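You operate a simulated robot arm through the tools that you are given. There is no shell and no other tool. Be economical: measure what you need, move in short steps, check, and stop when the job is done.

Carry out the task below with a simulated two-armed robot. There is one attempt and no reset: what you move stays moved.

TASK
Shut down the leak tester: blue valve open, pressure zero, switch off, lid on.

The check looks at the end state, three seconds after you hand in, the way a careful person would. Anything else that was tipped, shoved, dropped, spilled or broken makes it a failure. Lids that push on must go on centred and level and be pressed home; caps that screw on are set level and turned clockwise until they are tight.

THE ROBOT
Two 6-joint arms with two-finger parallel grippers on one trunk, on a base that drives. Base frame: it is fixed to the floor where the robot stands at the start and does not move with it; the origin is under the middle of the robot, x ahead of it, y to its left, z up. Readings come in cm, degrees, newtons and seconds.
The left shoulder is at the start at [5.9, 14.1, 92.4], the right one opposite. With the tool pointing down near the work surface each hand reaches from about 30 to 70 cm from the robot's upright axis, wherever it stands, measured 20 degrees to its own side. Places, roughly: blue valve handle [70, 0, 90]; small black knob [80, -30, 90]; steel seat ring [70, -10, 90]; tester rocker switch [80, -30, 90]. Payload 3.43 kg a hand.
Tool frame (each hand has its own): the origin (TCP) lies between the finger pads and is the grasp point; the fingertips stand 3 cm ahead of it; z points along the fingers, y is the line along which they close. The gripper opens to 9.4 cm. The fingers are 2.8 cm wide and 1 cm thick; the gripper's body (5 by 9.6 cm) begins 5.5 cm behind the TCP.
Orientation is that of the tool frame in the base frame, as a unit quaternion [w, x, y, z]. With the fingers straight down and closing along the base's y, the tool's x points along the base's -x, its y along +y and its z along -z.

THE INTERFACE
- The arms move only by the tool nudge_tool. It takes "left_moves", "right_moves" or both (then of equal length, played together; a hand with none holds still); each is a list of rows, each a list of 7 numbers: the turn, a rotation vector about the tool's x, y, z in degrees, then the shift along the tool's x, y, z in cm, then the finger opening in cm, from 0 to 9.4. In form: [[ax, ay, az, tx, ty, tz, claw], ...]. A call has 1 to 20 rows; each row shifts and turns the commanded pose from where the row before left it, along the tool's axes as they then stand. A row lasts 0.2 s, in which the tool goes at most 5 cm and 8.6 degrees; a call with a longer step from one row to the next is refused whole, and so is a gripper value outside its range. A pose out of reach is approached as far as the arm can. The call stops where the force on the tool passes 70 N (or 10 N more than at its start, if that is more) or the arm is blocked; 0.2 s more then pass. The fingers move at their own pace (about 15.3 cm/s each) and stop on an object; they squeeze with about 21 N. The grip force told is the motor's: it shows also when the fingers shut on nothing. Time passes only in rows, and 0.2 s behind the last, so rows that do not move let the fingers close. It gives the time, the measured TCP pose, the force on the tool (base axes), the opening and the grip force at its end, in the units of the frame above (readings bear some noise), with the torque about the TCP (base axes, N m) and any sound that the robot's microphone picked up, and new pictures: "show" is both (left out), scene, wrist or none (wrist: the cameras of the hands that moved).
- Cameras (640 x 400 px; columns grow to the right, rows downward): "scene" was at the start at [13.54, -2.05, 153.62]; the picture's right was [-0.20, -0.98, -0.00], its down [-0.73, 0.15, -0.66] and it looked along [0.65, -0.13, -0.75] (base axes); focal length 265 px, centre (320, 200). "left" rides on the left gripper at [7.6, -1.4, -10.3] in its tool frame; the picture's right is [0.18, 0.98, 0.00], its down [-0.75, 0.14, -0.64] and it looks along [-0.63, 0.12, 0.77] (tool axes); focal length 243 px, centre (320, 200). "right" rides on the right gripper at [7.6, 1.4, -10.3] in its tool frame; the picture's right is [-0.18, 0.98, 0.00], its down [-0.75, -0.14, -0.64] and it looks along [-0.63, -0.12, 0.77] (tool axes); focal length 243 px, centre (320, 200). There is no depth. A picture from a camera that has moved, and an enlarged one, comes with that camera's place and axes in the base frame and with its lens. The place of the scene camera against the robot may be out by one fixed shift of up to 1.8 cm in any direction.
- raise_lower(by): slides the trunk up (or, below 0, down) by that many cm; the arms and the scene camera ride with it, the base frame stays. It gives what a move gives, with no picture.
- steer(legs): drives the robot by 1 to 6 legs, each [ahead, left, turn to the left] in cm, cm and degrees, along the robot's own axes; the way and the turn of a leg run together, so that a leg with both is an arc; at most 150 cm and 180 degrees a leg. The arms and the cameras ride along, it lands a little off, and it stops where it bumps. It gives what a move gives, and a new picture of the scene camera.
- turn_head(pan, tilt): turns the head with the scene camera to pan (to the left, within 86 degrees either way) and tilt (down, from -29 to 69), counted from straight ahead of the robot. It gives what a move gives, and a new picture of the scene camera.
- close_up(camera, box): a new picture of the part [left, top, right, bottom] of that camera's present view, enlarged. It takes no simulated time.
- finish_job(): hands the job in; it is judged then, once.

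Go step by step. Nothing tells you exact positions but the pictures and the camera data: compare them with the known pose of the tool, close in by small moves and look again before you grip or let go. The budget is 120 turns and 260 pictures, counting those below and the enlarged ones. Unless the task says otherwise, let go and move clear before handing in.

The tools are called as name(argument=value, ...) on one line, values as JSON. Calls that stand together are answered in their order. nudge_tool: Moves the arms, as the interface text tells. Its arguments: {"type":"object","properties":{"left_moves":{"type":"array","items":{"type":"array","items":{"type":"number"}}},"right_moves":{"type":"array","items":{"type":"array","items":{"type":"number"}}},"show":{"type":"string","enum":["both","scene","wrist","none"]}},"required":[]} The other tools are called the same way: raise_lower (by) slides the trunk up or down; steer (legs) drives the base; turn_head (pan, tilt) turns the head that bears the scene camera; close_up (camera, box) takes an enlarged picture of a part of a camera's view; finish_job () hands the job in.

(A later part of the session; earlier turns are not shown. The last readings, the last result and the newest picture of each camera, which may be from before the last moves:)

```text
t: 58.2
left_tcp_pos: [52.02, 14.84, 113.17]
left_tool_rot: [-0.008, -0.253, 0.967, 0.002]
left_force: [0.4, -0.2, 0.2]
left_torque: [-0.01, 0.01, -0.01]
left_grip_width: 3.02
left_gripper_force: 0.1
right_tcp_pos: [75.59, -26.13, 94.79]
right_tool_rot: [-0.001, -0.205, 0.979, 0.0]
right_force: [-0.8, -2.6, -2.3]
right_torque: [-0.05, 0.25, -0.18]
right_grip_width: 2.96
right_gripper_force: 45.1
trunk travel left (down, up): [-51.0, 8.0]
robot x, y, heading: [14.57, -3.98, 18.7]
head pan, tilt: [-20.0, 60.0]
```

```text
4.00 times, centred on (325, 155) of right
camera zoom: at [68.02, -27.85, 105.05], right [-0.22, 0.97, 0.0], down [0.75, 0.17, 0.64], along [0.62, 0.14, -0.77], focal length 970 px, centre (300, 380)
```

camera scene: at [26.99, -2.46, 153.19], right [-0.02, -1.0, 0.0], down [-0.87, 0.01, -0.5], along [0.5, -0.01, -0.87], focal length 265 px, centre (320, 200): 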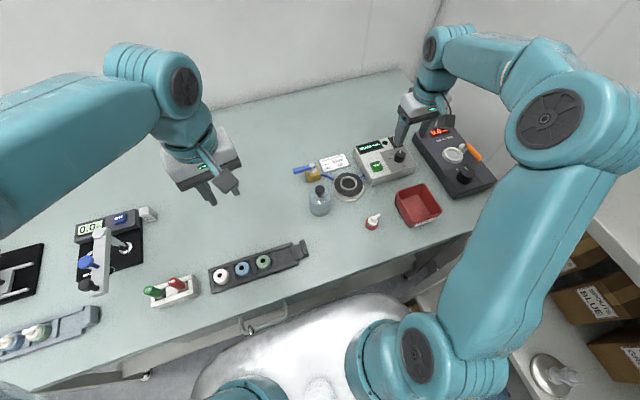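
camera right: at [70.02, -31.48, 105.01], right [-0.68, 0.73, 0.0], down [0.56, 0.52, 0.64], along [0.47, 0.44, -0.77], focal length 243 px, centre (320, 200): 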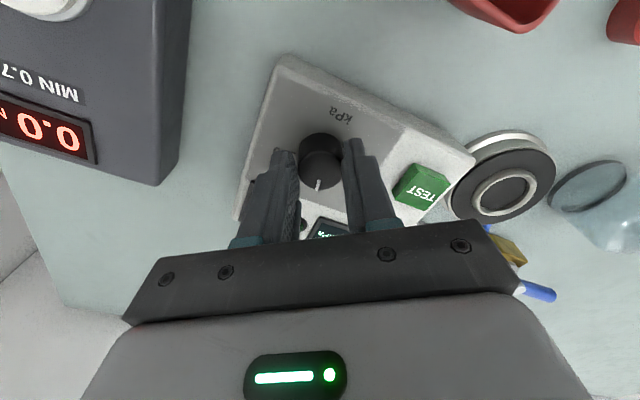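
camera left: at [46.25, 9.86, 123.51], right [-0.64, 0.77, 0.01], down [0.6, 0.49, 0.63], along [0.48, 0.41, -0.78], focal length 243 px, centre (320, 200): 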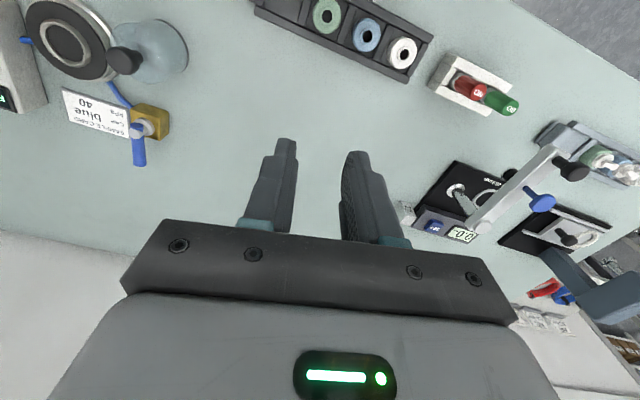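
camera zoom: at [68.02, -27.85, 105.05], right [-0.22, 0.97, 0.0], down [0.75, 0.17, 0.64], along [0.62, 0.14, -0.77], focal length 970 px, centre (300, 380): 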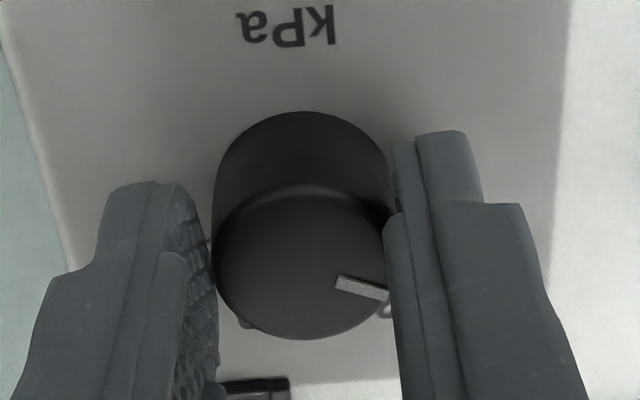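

Torque rises while the pointer stays — looks like the stop at 0. One more small turn to confirm, then release.

nudge_tool(right_moves=[[0, 0, -3, 0, 0, 0, 2.4], [0, 0, -3, 0, 0, 0, 2.4], [0, 0, 0, 0, 0, 0, 2.4]], show="none")

nudge_tool(right_moves=[[0, 0, 0, 0, 0, 0, 3.6], [0, 0, 0, 0, 0, 0, 4.6], [0, 0, 0, 0, 0, -2, 4.6], [0, 0, 0, 0, 0, -2, 4.6], [0, 0, 5, 0, 0, -2, 4.6], [0, 0, 5, 0, 0, -2, 3], [0, 0, 0, 1.5, 0, -1, 0], [0, 0, 0, 1.5, 0, 0, 0], [0, 0, 0, 1.5, 0, 0, 0], [0, 0, 0, 0, 0, 0, 0]], show="wrist")

close_up(camera="right", box=[240, 90, 420, 210])

```text
t: 59.0
left_tcp_pos: [52.04, 14.85, 113.15]
left_tool_rot: [-0.008, -0.253, 0.968, 0.0]
left_force: [0.9, 1.6, -0.3]
left_torque: [-0.03, 0.02, -0.01]
left_grip_width: 2.99
left_gripper_force: 0.0
right_tcp_pos: [75.7, -26.14, 94.82]
right_tool_rot: [0.0, -0.255, 0.967, 0.0]
right_force: [-0.9, 4.3, -4.8]
right_torque: [0.31, -0.11, -0.57]
right_grip_width: 2.94
right_gripper_force: 45.4
trunk travel left (down, up): [-51.0, 8.0]
robot x, y, heading: [14.74, -3.84, 18.7]
head pan, tilt: [-20.0, 60.0]
```

```text
t: 61.2
left_tcp_pos: [52.07, 14.76, 113.14]
left_tool_rot: [-0.008, -0.253, 0.967, 0.0]
left_force: [0.0, -0.4, -1.1]
left_torque: [0.0, -0.01, -0.03]
left_grip_width: 3.0
left_gripper_force: 0.0
right_tcp_pos: [71.47, -27.71, 103.89]
right_tool_rot: [0.0, -0.169, 0.986, 0.0]
right_force: [-0.6, 0.9, -0.2]
right_torque: [0.02, -0.06, 0.0]
right_grip_width: 0.0
right_gripper_force: 21.2
trunk travel left (down, up): [-51.0, 8.0]
robot x, y, heading: [14.85, -4.5, 19.4]
head pan, tilt: [-20.0, 60.0]
camera right: at [63.8, -28.77, 114.05], right [-0.16, 0.99, 0.0], down [0.76, 0.12, 0.64], along [0.63, 0.1, -0.77], focal length 243 px, centre (320, 200)
```

right: 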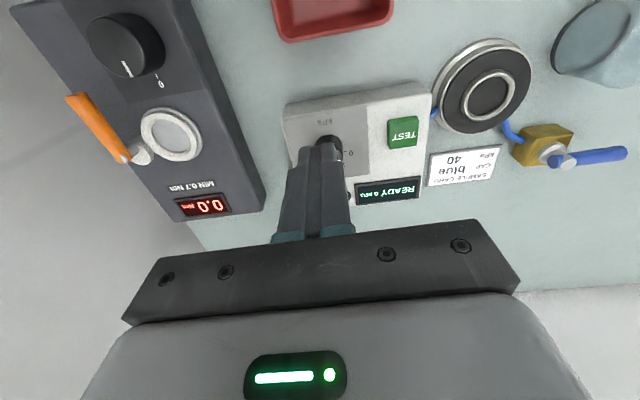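

```text
3.33 times, centred on (330, 150) of right
camera zoom: at [63.8, -28.77, 114.05], right [-0.16, 0.99, 0.0], down [0.76, 0.12, 0.64], along [0.63, 0.1, -0.77], focal length 809 px, centre (287, 367)
```

zoom: 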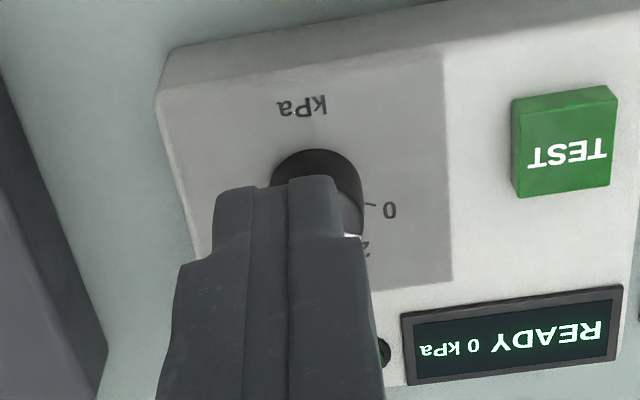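

The zero stop is confirmed. Rocker ≈ x 80–84 along 20°, its "O" end at ≈ (83.4,-25.8). I'll tilt the closed fingers 20° forward and hover above the O end.

nudge_tool(right_moves=[[0, -6.7, 0, 0, 0, 0, 0], [0, -6.7, 0, 0, 0, 0, 0], [0, -6.6, 0, 0, 0, 0, 0], [0, 0, 0, -1.59, -0.36, 1.57, 0], [0, 0, 0, -1.59, -0.36, 1.57, 0], [0, 0, 0, -1.59, -0.36, 1.57, 0], [0, 0, 0, -1.59, -0.36, 1.57, 0], [0, 0, 0, -1.59, -0.36, 1.57, 0], [0, 0, 0, -1.59, -0.36, 1.57, 0], [0, 0, 0, 0, 0, 0, 0]], show="both")

close_up(camera="scene", box=[320, 100, 460, 210])

```text
t: 63.4
left_tcp_pos: [51.85, 14.9, 113.18]
left_tool_rot: [-0.006, -0.253, 0.967, 0.002]
left_force: [-0.4, 0.0, 0.4]
left_torque: [0.02, -0.03, -0.04]
left_grip_width: 2.99
left_gripper_force: 0.0
right_tcp_pos: [83.41, -25.56, 98.31]
right_tool_rot: [0.172, -0.167, 0.97, 0.029]
right_force: [0.2, 0.3, 0.6]
right_torque: [0.02, 0.01, 0.0]
right_grip_width: 0.01
right_gripper_force: 20.6
trunk travel left (down, up): [-51.0, 8.0]
robot x, y, heading: [14.45, -3.99, 19.0]
head pan, tilt: [-20.0, 60.0]
camera scene: at [26.75, -2.67, 153.22], right [-0.02, -1.0, 0.0], down [-0.87, 0.01, -0.5], along [0.5, -0.01, -0.87], focal length 265 px, centre (320, 200)
camera right: at [72.89, -27.77, 105.32], right [-0.17, 0.98, 0.06], down [0.51, 0.03, 0.86], along [0.85, 0.17, -0.5], focal length 243 px, centre (320, 200)
```

scene: 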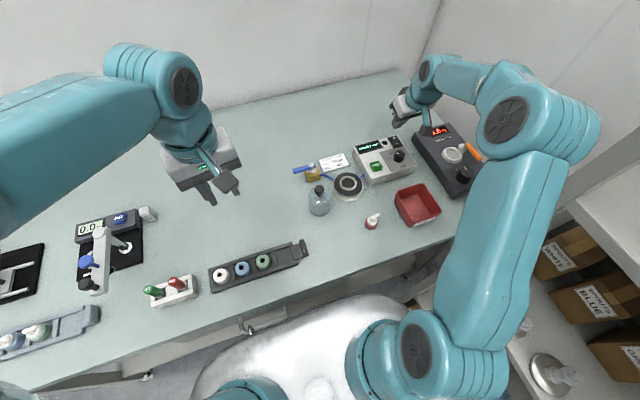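
right: 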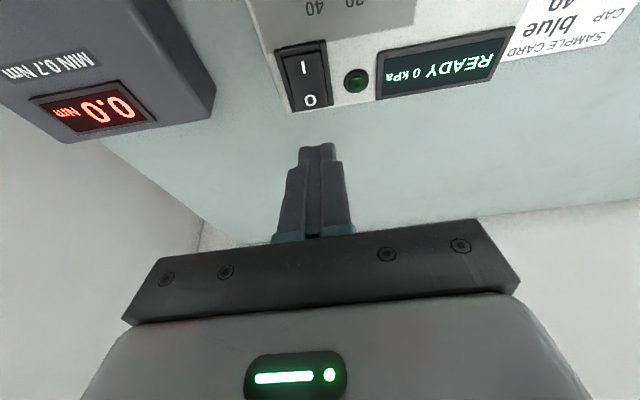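

```text
3.64 times, centred on (390, 155) of scene
camera zoom: at [26.75, -2.67, 153.22], right [-0.02, -1.0, 0.0], down [-0.87, 0.01, -0.5], along [0.5, -0.01, -0.87], focal length 964 px, centre (66, 364)
```

zoom: 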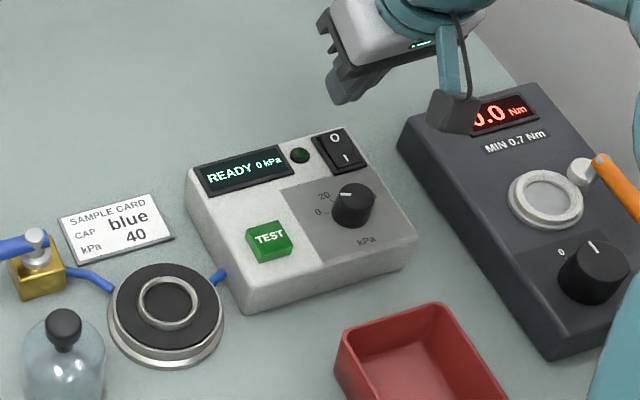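

Fingertip is a bit off in y; adjust and descend toward the O end.

nudge_tool(right_moves=[[0, 0, 0, -0.35, -0.33, 0.13, 0], [0, 0, 0, 0.34, 0, 0.94, 0], [0, 0, 0, 0.34, 0, 0.94, 0], [0, 0, 0, 0.17, 0, 0.47, 0], [0, 0, 0, 0, 0, 0, 0]], show="wrist")

close_up(camera="scene", box=[360, 110, 440, 170])

```text
t: 64.6
left_tcp_pos: [51.99, 14.8, 113.26]
left_tool_rot: [-0.007, -0.253, 0.967, 0.0]
left_force: [1.3, 0.1, -0.2]
left_torque: [0.0, -0.01, 0.0]
left_grip_width: 2.99
left_gripper_force: 0.2
right_tcp_pos: [84.2, -26.02, 95.82]
right_tool_rot: [0.171, -0.167, 0.971, 0.028]
right_force: [-0.1, -0.2, -0.1]
right_torque: [-0.02, -0.01, 0.06]
right_grip_width: 0.01
right_gripper_force: 21.1
trunk travel left (down, up): [-51.0, 8.0]
robot x, y, heading: [14.7, -3.98, 19.1]
head pan, tilt: [-20.0, 60.0]
camera right: at [73.7, -28.11, 102.78], right [-0.17, 0.98, 0.06], down [0.51, 0.03, 0.86], along [0.85, 0.17, -0.5], focal length 243 px, centre (320, 200)
```

right: 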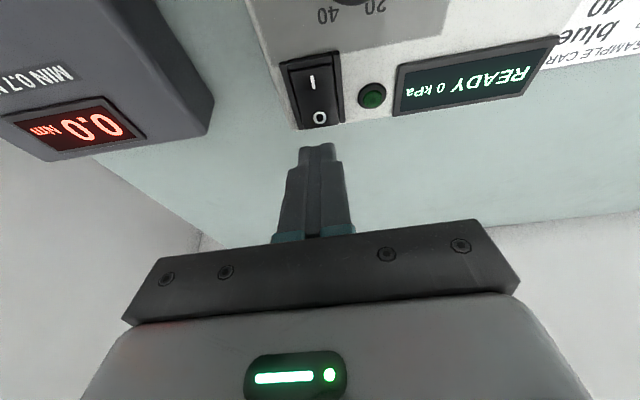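

```text
6.67 times, centred on (400, 140) of scene
camera zoom: at [27.03, -2.59, 153.19], right [-0.02, -1.0, 0.0], down [-0.87, 0.01, -0.5], along [0.5, -0.01, -0.87], focal length 1767 px, centre (-213, 600)
```

zoom: 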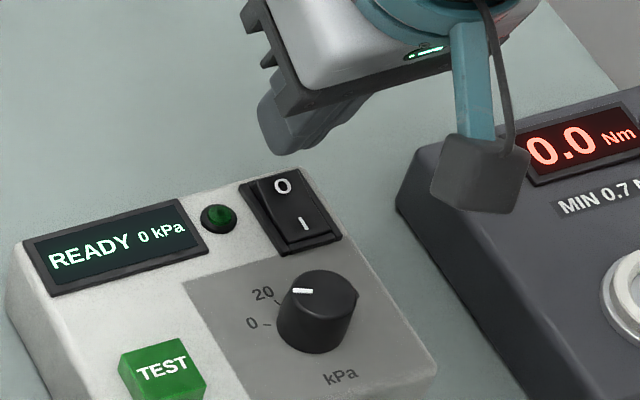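

Tip is just above the O end. Pressing down in small steps.

nudge_tool(right_moves=[[0, 0, 0, 0.35, 0, -0.12, 0], [0, 0, 0, 0.17, 0, 0.47, 0], [0, 0, 0, 0.17, 0, 0.47, 0], [0, 0, 0, 0.17, 0, 0.47, 0], [0, 0, 0, 0, 0, 0, 0]], show="wrist")

close_up(camera="scene", box=[360, 110, 440, 170])

```text
t: 65.8
left_tcp_pos: [51.96, 14.89, 113.25]
left_tool_rot: [-0.007, -0.252, 0.968, 0.002]
left_force: [0.7, 1.1, -0.2]
left_torque: [0.01, 0.02, 0.0]
left_grip_width: 3.0
left_gripper_force: 0.0
right_tcp_pos: [83.76, -25.98, 94.39]
right_tool_rot: [0.171, -0.167, 0.971, 0.028]
right_force: [-0.5, 0.5, 2.0]
right_torque: [0.01, 0.04, 0.01]
right_grip_width: 0.02
right_gripper_force: 21.8
trunk travel left (down, up): [-51.0, 8.0]
robot x, y, heading: [14.68, -3.48, 18.8]
head pan, tilt: [-20.0, 60.0]
camera right: at [73.26, -28.18, 101.37], right [-0.17, 0.98, 0.06], down [0.51, 0.03, 0.86], along [0.85, 0.17, -0.5], focal length 243 px, centre (320, 200)
```

right: 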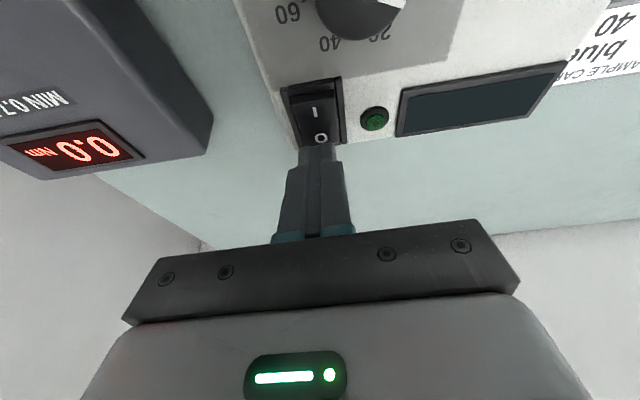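

```text
6.67 times, centred on (400, 140) of scene
camera zoom: at [26.92, -2.61, 153.2], right [-0.02, -1.0, 0.0], down [-0.87, 0.01, -0.5], along [0.5, -0.01, -0.87], focal length 1767 px, centre (-213, 600)
```

zoom: 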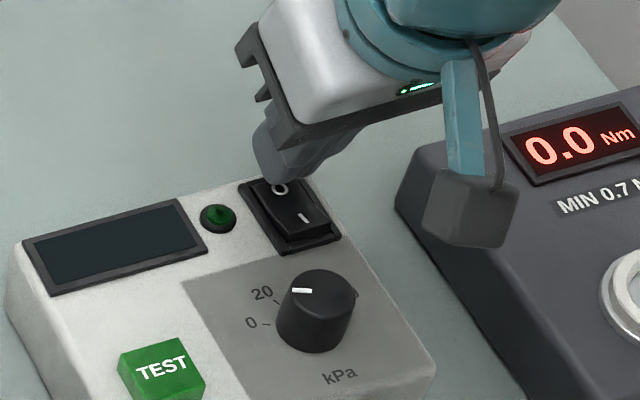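

Display is dark: it's off. A slight further press to seat it, then lift and check.

nudge_tool(right_moves=[[0, 0, 0, 0.07, 0, 0.2, 0], [0, 0, 0, 0.07, 0, 0.2, 0], [0, 0, 0, 0, 0, 0, 0], [0, 0, 0, -0.5, 0, -1.5, 0], [0, 0, 0, -0.7, 0, -1.9, 0], [0, 0, 0, -0.7, 0, -1.9, 0], [0, 0, 0, -0.7, 0, -1.9, 0], [0, 0, 0, 1.5, 0, -0.5, 0], [0, 6.7, 0, 1.5, 0, -0.5, 0], [0, 6.7, 0, 1.5, 0, 0, 0], [0, 6.6, 0, 1.5, 0, 0, 0], [0, 0, 0, 1.5, 0, 0, 0], [0, 0, 0, 0, 0, 0, 0]], show="both")

close_up(camera="scene", box=[290, 110, 450, 230])

```text
t: 68.6
left_tcp_pos: [52.13, 14.86, 113.28]
left_tool_rot: [-0.008, -0.253, 0.967, 0.0]
left_force: [-0.4, 0.1, 0.2]
left_torque: [0.02, 0.02, 0.01]
left_grip_width: 2.96
left_gripper_force: 0.0
right_tcp_pos: [76.79, -28.26, 100.83]
right_tool_rot: [-0.001, -0.17, 0.985, -0.001]
right_force: [0.7, 0.6, 0.0]
right_torque: [0.0, 0.01, 0.01]
right_grip_width: 0.0
right_gripper_force: 20.7
trunk travel left (down, up): [-51.0, 8.0]
robot x, y, heading: [14.55, -4.02, 19.0]
head pan, tilt: [-20.0, 60.0]
camera scene: at [27.17, -2.59, 153.18], right [-0.02, -1.0, 0.0], down [-0.87, 0.01, -0.5], along [0.5, -0.01, -0.87], focal length 265 px, centre (320, 200)
camera right: at [69.05, -29.48, 111.1], right [-0.16, 0.99, 0.0], down [0.76, 0.12, 0.64], along [0.63, 0.1, -0.77], focal length 243 px, centre (320, 200)
```

scene: 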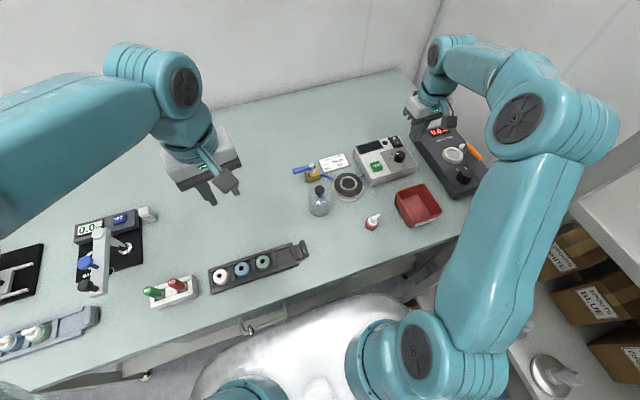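
right: 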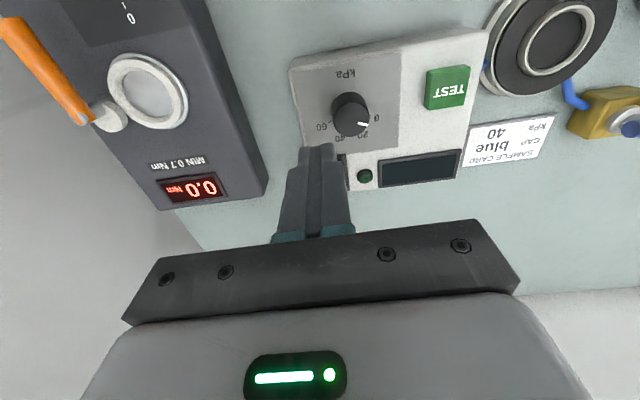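

```text
3.33 times, centred on (370, 170) of scene
camera zoom: at [27.17, -2.59, 153.18], right [-0.02, -1.0, 0.0], down [-0.87, 0.01, -0.5], along [0.5, -0.01, -0.87], focal length 883 px, centre (153, 300)
```

zoom: 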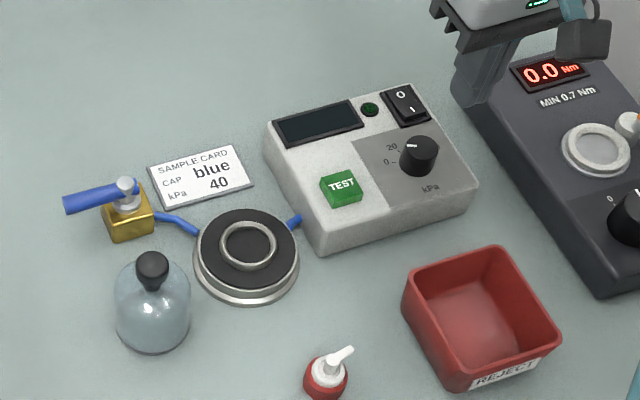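

Switched off, pressure zero, valve open. Now the glass bell (lid): moving the right hand above its knob at ≈ (62.9,-2.8,95).

nudge_tool(right_moves=[[0, 0, 0, 0.3, 1.5, -1.5, 2], [0, 0, 0, 0.56, 3.2, -1.2, 4], [0, 0, 0, 0.56, 3.2, -1, 5.5], [0, 0, 0, 0.56, 3.2, -0.5, 5.5], [0, 0, 0, 0.56, 3.2, 0, 5.5], [0, 0, 0, 0.56, 3.2, 0, 5.5], [0, 0, 0, 0.56, 3.2, 0, 5.5], [0, 0, 0, 0.56, 3.2, 0, 5.5], [0, 0, 0, 0.56, 3.2, 0, 5.5], [0, 0, 0, 0.3, 1.5, 0, 5.5], [0, 0, 0, 0, 0, 0, 5.5]], show="both")

```text
t: 71.0
left_tcp_pos: [51.99, 14.78, 113.27]
left_tool_rot: [-0.007, -0.253, 0.967, 0.001]
left_force: [0.7, -0.1, -0.2]
left_torque: [-0.05, -0.01, -0.04]
left_grip_width: 2.98
left_gripper_force: 0.0
right_tcp_pos: [62.15, -3.56, 104.93]
right_tool_rot: [0.0, -0.17, 0.985, -0.001]
right_force: [0.1, 0.6, 1.4]
right_torque: [0.03, -0.02, 0.0]
right_grip_width: 5.52
right_gripper_force: 0.1
trunk travel left (down, up): [-51.0, 8.0]
robot x, y, heading: [14.62, -4.34, 18.9]
head pan, tilt: [-20.0, 60.0]
camera scene: at [26.98, -2.63, 153.2], right [-0.02, -1.0, 0.0], down [-0.87, 0.01, -0.5], along [0.5, -0.01, -0.87], focal length 265 px, centre (320, 200)
camera right: at [54.43, -4.64, 115.24], right [-0.16, 0.99, 0.0], down [0.76, 0.12, 0.64], along [0.63, 0.1, -0.77], focal length 243 px, centre (320, 200)
```

scene: 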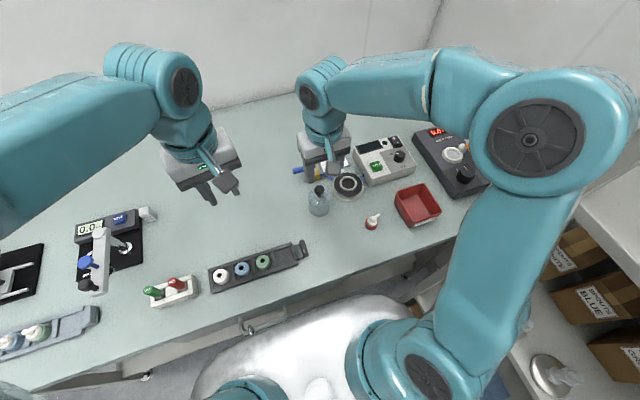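
right: 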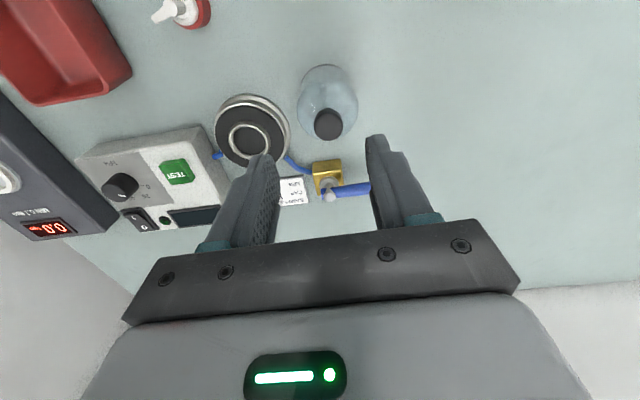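

nudge_tool(right_moves=[[0, 0, 0, -0.4, 0.33, 1.2, 5], [0, 0, 0, -0.36, 0.32, 1.6, 5], [0, 0, 0, 0, 0, 1.4, 5], [0, 0, 0, 0, 0, 0.8, 5], [0, 0, 0, 0, 0, 0, 5]], show="wrist")

close_up(camera="scene", box=[270, 120, 390, 230])

close_up(camera="left", box=[0, 0, 240, 150])

```text
t: 72.2
left_tcp_pos: [52.02, 14.84, 113.18]
left_tool_rot: [-0.008, -0.252, 0.968, 0.001]
left_force: [-0.2, -0.9, -1.2]
left_torque: [0.01, 0.03, -0.02]
left_grip_width: 3.02
left_gripper_force: 0.0
right_tcp_pos: [62.48, -2.6, 100.02]
right_tool_rot: [0.001, -0.17, 0.985, 0.0]
right_force: [0.3, -0.2, -0.4]
right_torque: [0.01, 0.0, 0.04]
right_grip_width: 5.01
right_gripper_force: 0.0
trunk travel left (down, up): [-51.0, 8.0]
robot x, y, heading: [14.78, -3.88, 19.1]
head pan, tilt: [-20.0, 60.0]
camera right: at [54.89, -3.73, 110.21], right [-0.16, 0.99, 0.0], down [0.76, 0.12, 0.64], along [0.63, 0.1, -0.77], focal length 243 px, centre (320, 200)
```

right: 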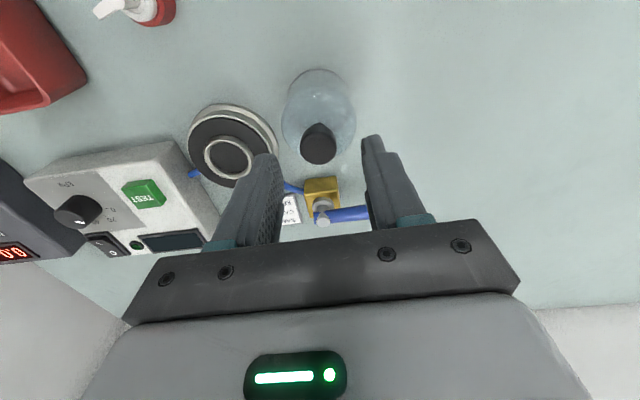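

```text
3.64 times, centred on (330, 175) of scene
camera zoom: at [26.94, -2.64, 153.2], right [-0.02, -1.0, 0.0], down [-0.87, 0.01, -0.5], along [0.5, -0.01, -0.87], focal length 964 px, centre (284, 291)
```

zoom: 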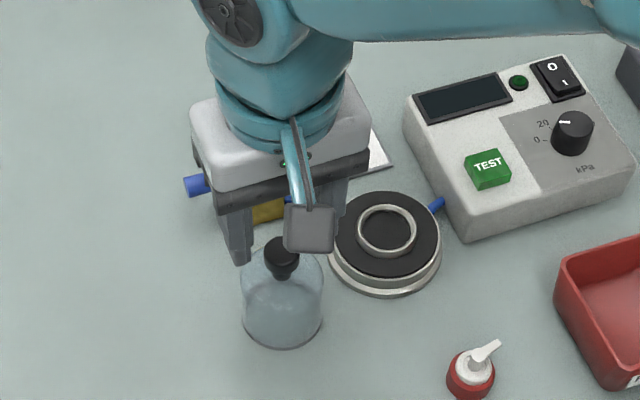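

```text
2.67 times, centred on (120, 75) of left
camera zoom: at [46.18, 9.87, 123.53], right [-0.64, 0.77, 0.01], down [0.6, 0.49, 0.63], along [0.48, 0.41, -0.77], focal length 647 px, centre (853, 533)
```

zoom: 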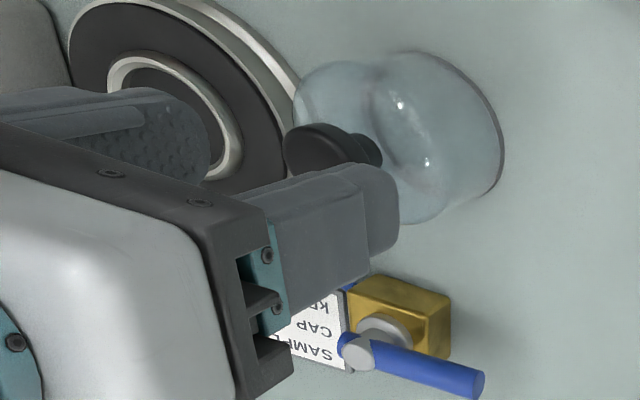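

nudge_tool(right_moves=[[0, 0, 0, -0.08, -0.1, 1, 5], [0, 0, 0, 0, 0, 1.2, 5], [0, 0, 0, 0, 0, 1.2, 5], [0, 0, 0, 0, 0, 0.8, 5], [0, 0, 0, 0, 0, 0, 5]], show="wrist")

close_up(camera="left", box=[0, 0, 240, 150])

close_up(camera="scene", box=[290, 150, 370, 220])

```text
t: 73.4
left_tcp_pos: [51.95, 14.78, 113.27]
left_tool_rot: [-0.007, -0.253, 0.967, 0.001]
left_force: [-0.3, 0.4, 0.3]
left_torque: [0.02, -0.01, 0.0]
left_grip_width: 2.98
left_gripper_force: 0.1
right_tcp_pos: [62.67, -2.47, 95.95]
right_tool_rot: [-0.001, -0.171, 0.985, -0.001]
right_force: [-0.2, 0.1, 0.8]
right_torque: [0.0, -0.03, -0.01]
right_grip_width: 5.01
right_gripper_force: 0.1
trunk travel left (down, up): [-51.0, 8.0]
robot x, y, heading: [14.15, -4.24, 18.8]
head pan, tilt: [-20.0, 60.0]
camera right: at [55.16, -3.61, 106.09], right [-0.16, 0.99, 0.0], down [0.76, 0.12, 0.64], along [0.63, 0.1, -0.77], focal length 243 px, centre (320, 200)
```

right: 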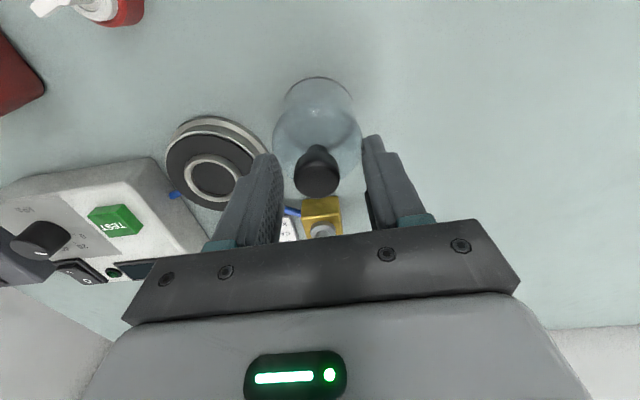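

```text
2.67 times, centred on (120, 75) of left
camera zoom: at [46.18, 9.89, 123.53], right [-0.64, 0.77, 0.01], down [0.6, 0.49, 0.63], along [0.48, 0.41, -0.77], focal length 647 px, centre (853, 533)
```

zoom: 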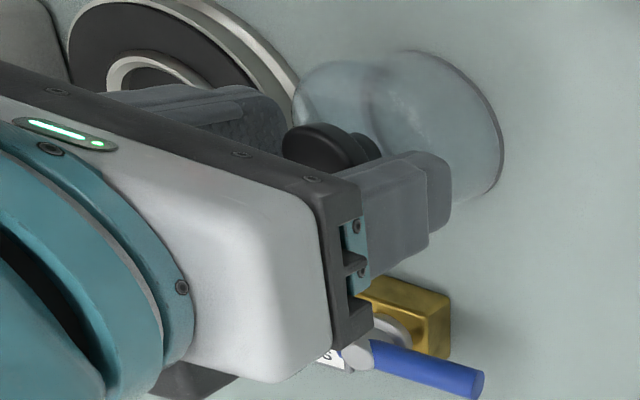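

```text
5.71 times, centred on (330, 185) of scene
camera zoom: at [26.94, -2.61, 153.2], right [-0.02, -1.0, 0.0], down [-0.87, 0.01, -0.5], along [0.5, -0.01, -0.87], focal length 1514 px, centre (263, 286)
```

zoom: 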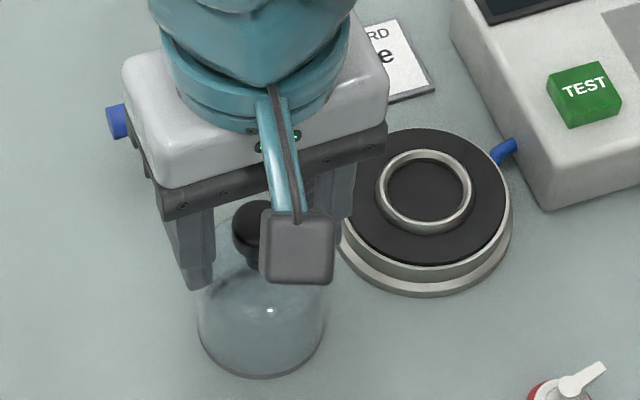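

The fingers straddle the knob. Small correction, slight raise, then close.

nudge_tool(right_moves=[[0, 0, 0, 0.25, -0.1, -0.3, 4.6], [0, 0, 0, 0, 0, 0, 4], [0, 0, 0, 0, 0, 0, 3.4], [0, 0, 0, 0, 0, 0, 3], [0, 0, 0, 0, 0, 0, 2.6], [0, 0, 0, 0, 0, 0, 2.2], [0, 0, 0, 0, 0, 0, 1.8]], show="wrist")

close_up(camera="left", box=[0, 0, 240, 150])

```text
t: 75.0
left_tcp_pos: [51.99, 14.84, 113.19]
left_tool_rot: [-0.007, -0.253, 0.967, 0.001]
left_force: [-0.7, -0.9, -0.7]
left_torque: [0.01, 0.01, 0.01]
left_grip_width: 3.0
left_gripper_force: 0.0
right_tcp_pos: [62.63, -2.74, 96.19]
right_tool_rot: [0.0, -0.169, 0.986, 0.0]
right_force: [-0.3, -0.2, 0.6]
right_torque: [0.02, -0.01, 0.0]
right_grip_width: 2.47
right_gripper_force: 20.8
trunk travel left (down, up): [-51.0, 8.0]
robot x, y, heading: [14.62, -3.9, 19.1]
head pan, tilt: [-20.0, 60.0]
camera right: at [55.0, -3.82, 106.42], right [-0.16, 0.99, 0.0], down [0.76, 0.12, 0.64], along [0.63, 0.1, -0.77], focal length 243 px, centre (320, 200)
```

right: 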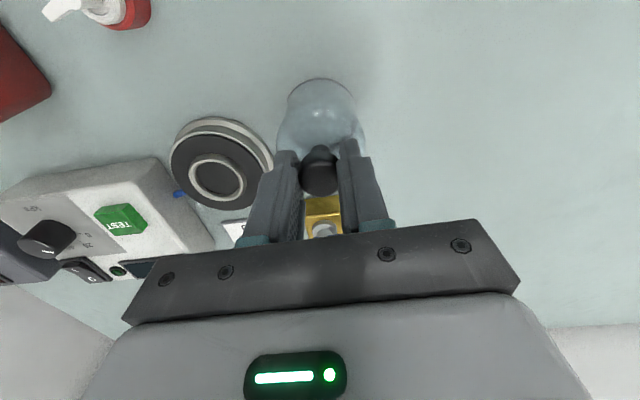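

```text
2.67 times, centred on (120, 75) of left
camera zoom: at [46.19, 9.89, 123.52], right [-0.64, 0.77, 0.01], down [0.6, 0.49, 0.63], along [0.48, 0.41, -0.77], focal length 647 px, centre (853, 533)
```

zoom: 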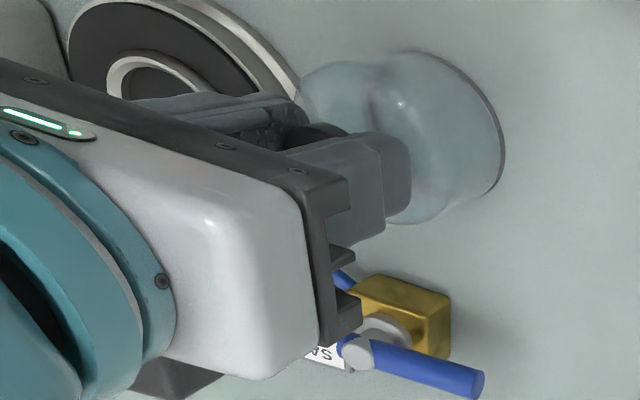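

Knob gripped (2.5 cm). Lifting gently.

nudge_tool(right_moves=[[0, 0, 0, 0, 0, -0.5, 1.8], [0, 0, 0, 0, 0, -1, 1.8], [0, 0, 0, 0, 0, -1.2, 1.8], [0, 0, 0, 0, 0, -1.2, 1.8], [0, 0, 0, 0, 0, -1.2, 1.8], [0, 0, 0, 0, 0, -1.2, 1.8], [0, 0, 0, 0, 0, -0.7, 1.8], [0, 0, 0, 0, 0, 0, 1.8]], show="both")

close_up(camera="scene", box=[280, 130, 380, 230])

close_up(camera="left", box=[0, 0, 240, 150])

```text
t: 76.8
left_tcp_pos: [51.99, 14.83, 113.21]
left_tool_rot: [-0.007, -0.254, 0.967, 0.001]
left_force: [0.7, 0.3, -1.0]
left_torque: [-0.02, 0.0, -0.01]
left_grip_width: 3.0
left_gripper_force: 0.0
right_tcp_pos: [62.67, -2.63, 103.25]
right_tool_rot: [0.0, -0.17, 0.985, -0.001]
right_force: [-0.3, 0.1, -0.7]
right_torque: [-0.02, -0.03, 0.0]
right_grip_width: 2.47
right_gripper_force: 20.7
trunk travel left (down, up): [-51.0, 8.0]
robot x, y, heading: [14.49, -3.88, 19.1]
head pan, tilt: [-20.0, 60.0]
camera scene: at [26.98, -2.62, 153.19], right [-0.02, -1.0, 0.0], down [-0.87, 0.01, -0.5], along [0.5, -0.01, -0.87], focal length 265 px, centre (320, 200)
camera right: at [55.02, -3.86, 113.44], right [-0.16, 0.99, 0.0], down [0.76, 0.12, 0.64], along [0.63, 0.1, -0.77], focal length 243 px, centre (320, 200)
```

scene: 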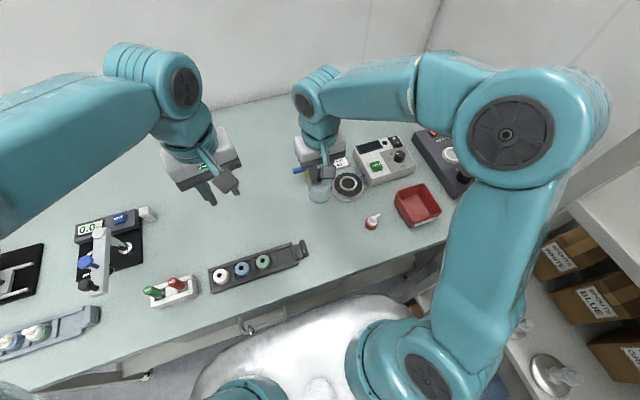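
right: 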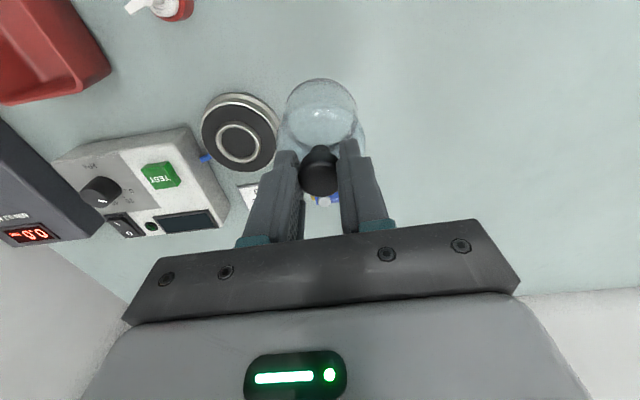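

```text
4.00 times, centred on (330, 180) of scene
camera zoom: at [26.98, -2.62, 153.19], right [-0.02, -1.0, 0.0], down [-0.87, 0.01, -0.5], along [0.5, -0.01, -0.87], focal length 1060 px, centre (280, 280)
```

zoom: 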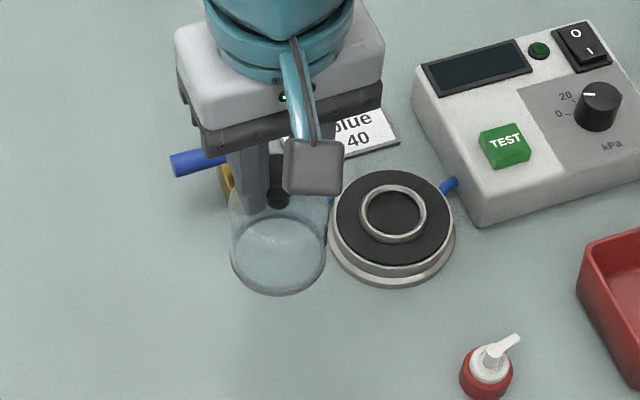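

```text
2.67 times, centred on (120, 75) of left
camera zoom: at [46.21, 9.89, 123.52], right [-0.64, 0.77, 0.01], down [0.6, 0.49, 0.63], along [0.48, 0.41, -0.77], focal length 647 px, centre (853, 533)
```

zoom: 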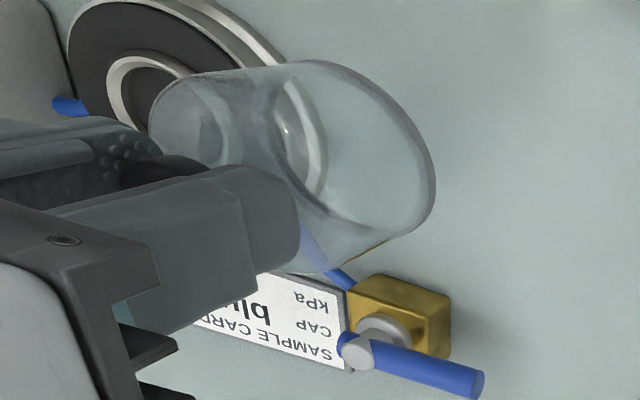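

Bell lifted level; its rim is ~3.2 cm radius and ~11.2 cm below the TCP. Seat centre ≈ (68.45,-10.95). Moving over it.

nudge_tool(right_moves=[[0, 0, 0, -0.25, -0.9, 0, 1.8], [0, 0, 0, -0.4, -1.4, 0, 1.8], [0, 0, 0, -0.4, -1.5, 0, 1.8], [0, 0, 0, -0.4, -1.5, 0, 1.8], [0, 0, 0, -0.4, -1.5, 0, 1.8], [0, 0, 0, -0.4, -1.5, 0, 1.8], [0, 0, 0, -0.44, -1.48, 0, 1.8], [0, 0, 0, 0, 0, 0, 1.8], [0, 0, 0, 0, 0, 0, 1.8]], show="wrist")

close_up(camera="right", box=[240, 50, 400, 200])

close_up(camera="scene", box=[300, 130, 400, 220])

close_up(camera="left", box=[0, 0, 200, 125])

```text
t: 78.8
left_tcp_pos: [52.08, 14.76, 113.19]
left_tool_rot: [-0.007, -0.253, 0.967, 0.001]
left_force: [-0.2, 0.1, -0.1]
left_torque: [-0.06, -0.03, -0.02]
left_grip_width: 3.0
left_gripper_force: 0.0
right_tcp_pos: [68.59, -10.85, 103.25]
right_tool_rot: [0.0, -0.17, 0.985, 0.0]
right_force: [-0.2, 0.0, -1.2]
right_torque: [-0.01, -0.01, 0.01]
right_grip_width: 2.49
right_gripper_force: 20.9
trunk travel left (down, up): [-51.0, 8.0]
robot x, y, heading: [14.35, -4.03, 19.0]
head pan, tilt: [-20.0, 60.0]
camera right: at [61.0, -12.0, 113.37], right [-0.16, 0.99, 0.0], down [0.76, 0.12, 0.64], along [0.63, 0.1, -0.77], focal length 243 px, centre (320, 200)
```

right: 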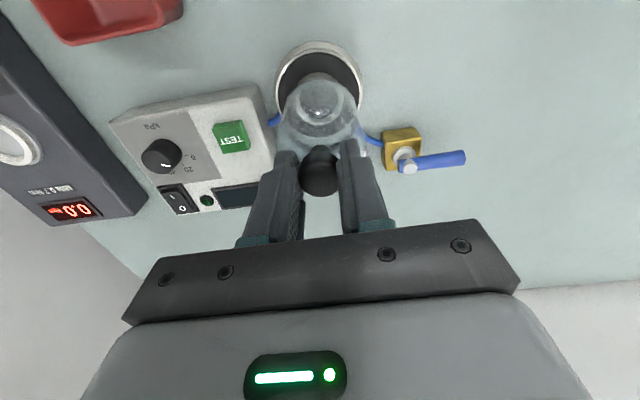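

```text
2.67 times, centred on (320, 125) of right
camera zoom: at [61.0, -12.0, 113.37], right [-0.16, 0.99, 0.0], down [0.76, 0.12, 0.64], along [0.63, 0.1, -0.77], focal length 647 px, centre (320, 400)
```

zoom: 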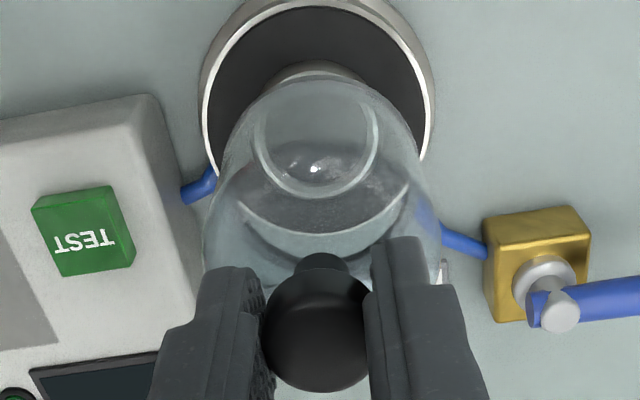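

```text
4.44 times, centred on (350, 175) of scene
camera zoom: at [26.99, -2.65, 153.19], right [-0.02, -1.0, 0.0], down [-0.87, 0.01, -0.5], along [0.5, -0.01, -0.87], focal length 1178 px, centre (187, 311)
```

zoom: 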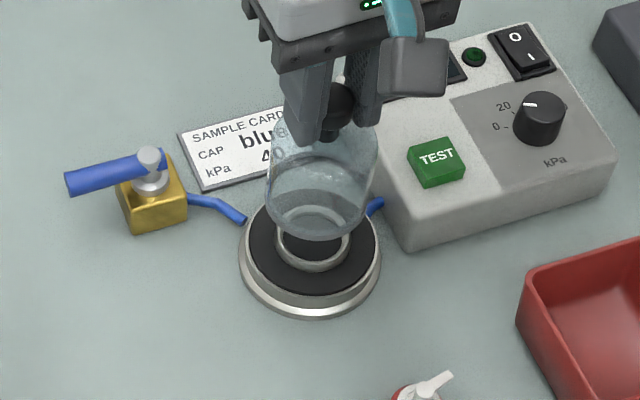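

```text
3.20 times, centred on (100, 62) of left
camera zoom: at [46.22, 9.86, 123.52], right [-0.64, 0.77, 0.01], down [0.6, 0.49, 0.63], along [0.48, 0.41, -0.77], focal length 776 px, centre (1024, 640)
```

zoom: 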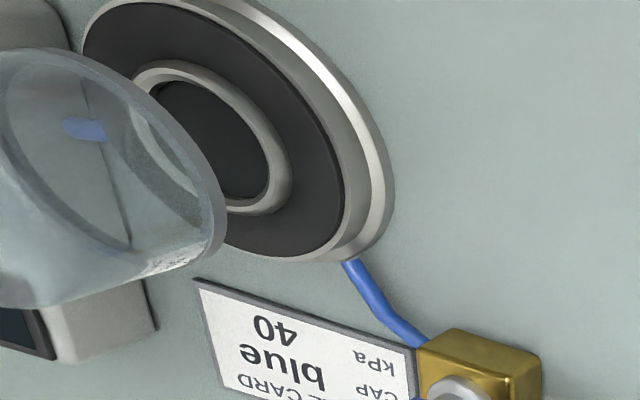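

nudge_tool(right_moves=[[0, 0, 0, 0, 0, 0.7, 1.8], [0, 0, 0, 0, 0, 0.8, 1.8], [0, 0, 0, 0, 0, 0.7, 1.8], [0, 0, 0, 0, 0, 0, 1.8]], show="none")

close_up(camera="right", box=[240, 50, 400, 200])

close_up(camera="scene", box=[315, 150, 385, 212])

close_up(camera="left", box=[0, 0, 160, 100])

```text
t: 79.8
left_tcp_pos: [51.99, 14.8, 113.25]
left_tool_rot: [-0.007, -0.253, 0.967, 0.001]
left_force: [-0.9, -0.2, -0.4]
left_torque: [0.0, -0.02, -0.02]
left_grip_width: 3.02
left_gripper_force: 0.1
right_tcp_pos: [68.41, -11.01, 101.2]
right_tool_rot: [0.0, -0.169, 0.986, -0.001]
right_force: [-0.8, -0.1, -0.4]
right_torque: [0.0, -0.06, 0.01]
right_grip_width: 2.49
right_gripper_force: 21.1
trunk travel left (down, up): [-51.0, 8.0]
robot x, y, heading: [14.49, -4.14, 19.3]
head pan, tilt: [-20.0, 60.0]
```

```text
2.67 times, centred on (320, 125) of right
camera zoom: at [60.75, -12.03, 111.3], right [-0.16, 0.99, 0.0], down [0.76, 0.12, 0.64], along [0.63, 0.1, -0.77], focal length 647 px, centre (320, 400)
```

zoom: 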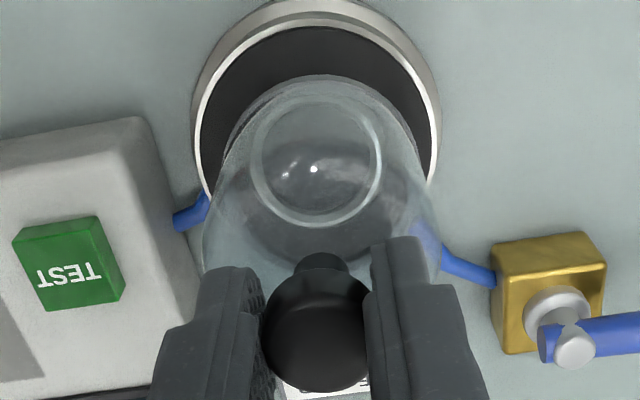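

```text
6.45 times, centred on (350, 181) of scene
camera zoom: at [26.97, -2.63, 153.2], right [-0.02, -1.0, 0.0], down [-0.87, 0.01, -0.5], along [0.5, -0.01, -0.87], focal length 1710 px, centre (126, 323)
```

zoom: 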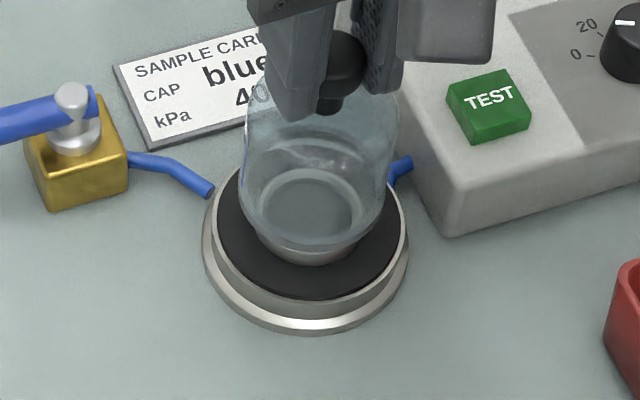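

```text
4.00 times, centred on (80, 50) of left
camera zoom: at [46.2, 9.88, 123.52], right [-0.64, 0.77, 0.01], down [0.6, 0.49, 0.63], along [0.48, 0.41, -0.77], focal length 970 px, centre (1280, 800)
```

zoom: 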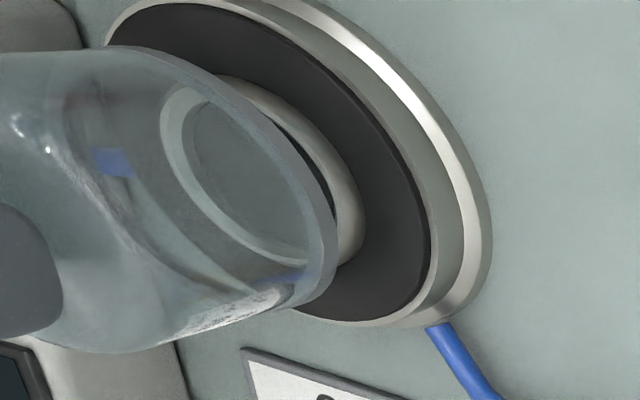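

Alignment of bell and seat looks within ~2 mm. Lowering slowly to contact.

nudge_tool(right_moves=[[0, 0, 0, 0, 0.05, 0.4, 1.8], [0, 0, 0, 0, 0, 0.4, 1.8], [0, 0, 0, 0, 0, 0.3, 1.8], [0, 0, 0, 0, 0, 0.2, 1.8], [0, 0, 0, 0, 0, 0, 1.8]], show="none")

close_up(camera="scene", box=[315, 150, 385, 212])

close_up(camera="left", box=[0, 0, 160, 100])

```text
t: 81.0
left_tcp_pos: [52.03, 14.87, 113.27]
left_tool_rot: [-0.007, -0.253, 0.967, 0.0]
left_force: [0.3, -0.6, -0.3]
left_torque: [-0.01, -0.03, 0.02]
left_grip_width: 3.01
left_gripper_force: 0.0
right_tcp_pos: [68.31, -10.94, 99.71]
right_tool_rot: [0.0, -0.168, 0.986, 0.0]
right_force: [-0.6, -0.4, -0.8]
right_torque: [0.02, 0.02, -0.02]
right_grip_width: 2.44
right_gripper_force: 20.5
trunk travel left (down, up): [-51.0, 8.0]
robot x, y, heading: [14.83, -3.81, 19.1]
head pan, tilt: [-20.0, 60.0]
```

```text
6.45 times, centred on (350, 181) of scene
camera zoom: at [26.97, -2.62, 153.2], right [-0.02, -1.0, 0.0], down [-0.87, 0.01, -0.5], along [0.5, -0.01, -0.87], focal length 1710 px, centre (126, 323)
```

zoom: 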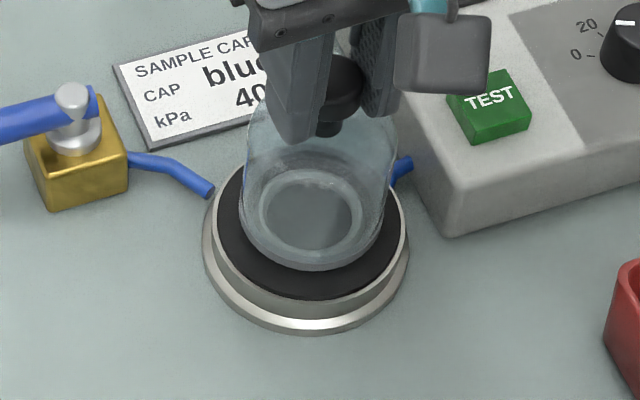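

```text
4.00 times, centred on (80, 50) of left
camera zoom: at [46.2, 9.89, 123.52], right [-0.64, 0.77, 0.01], down [0.6, 0.49, 0.63], along [0.48, 0.41, -0.77], focal length 970 px, centre (1280, 800)
```

zoom: 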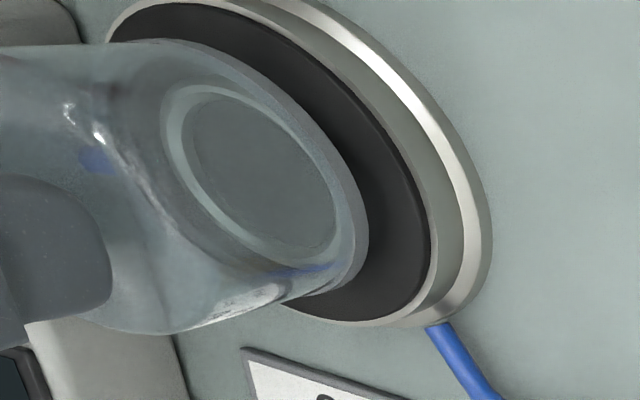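

close_up(camera="right", box=[250, 60, 390, 180])

```text
3.33 times, centred on (320, 120) of right
camera zoom: at [60.7, -12.13, 109.9], right [-0.16, 0.99, 0.0], down [0.76, 0.12, 0.64], along [0.63, 0.1, -0.77], focal length 809 px, centre (320, 467)
```

zoom: 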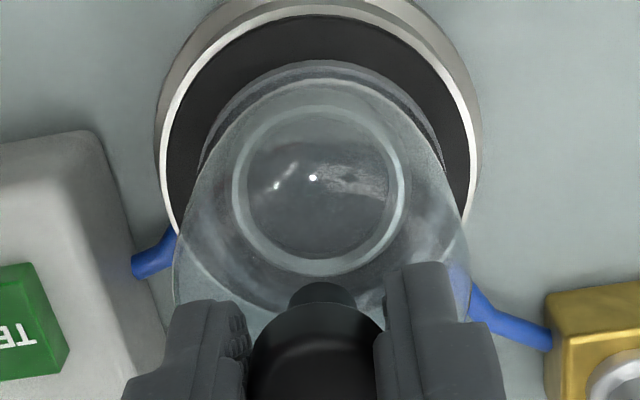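

Concentric within ~2 mm; nudge 1.5 mm forward and continue down to contact.

nudge_tool(right_moves=[[0, 0, 0, -0.15, 0.05, 0.1, 1.8], [0, 0, 0, 0, 0, 0.2, 1.8], [0, 0, 0, 0, 0, 0.2, 1.8], [0, 0, 0, 0, 0, 0.15, 1.8], [0, 0, 0, 0, 0, 0, 1.8]], show="none")

close_up(camera="scene", box=[315, 150, 385, 212])

```text
t: 82.2
left_tcp_pos: [51.96, 14.91, 113.19]
left_tool_rot: [-0.008, -0.253, 0.967, 0.0]
left_force: [0.3, 0.8, -0.5]
left_torque: [-0.04, 0.01, 0.01]
left_grip_width: 3.01
left_gripper_force: 0.0
right_tcp_pos: [68.53, -10.87, 98.95]
right_tool_rot: [0.0, -0.17, 0.985, 0.0]
right_force: [-0.7, 0.1, -0.8]
right_torque: [0.0, 0.0, 0.02]
right_grip_width: 2.48
right_gripper_force: 20.5
trunk travel left (down, up): [-51.0, 8.0]
robot x, y, heading: [14.41, -4.05, 19.2]
head pan, tilt: [-20.0, 60.0]
```

```text
6.45 times, centred on (350, 181) of scene
camera zoom: at [26.96, -2.63, 153.2], right [-0.02, -1.0, 0.0], down [-0.87, 0.01, -0.5], along [0.5, -0.01, -0.87], focal length 1710 px, centre (126, 323)
```

zoom: 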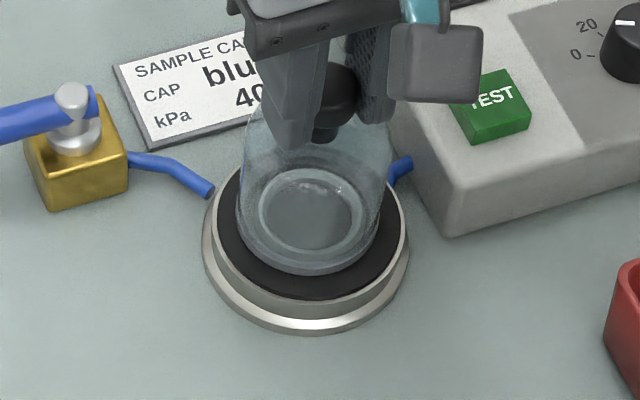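

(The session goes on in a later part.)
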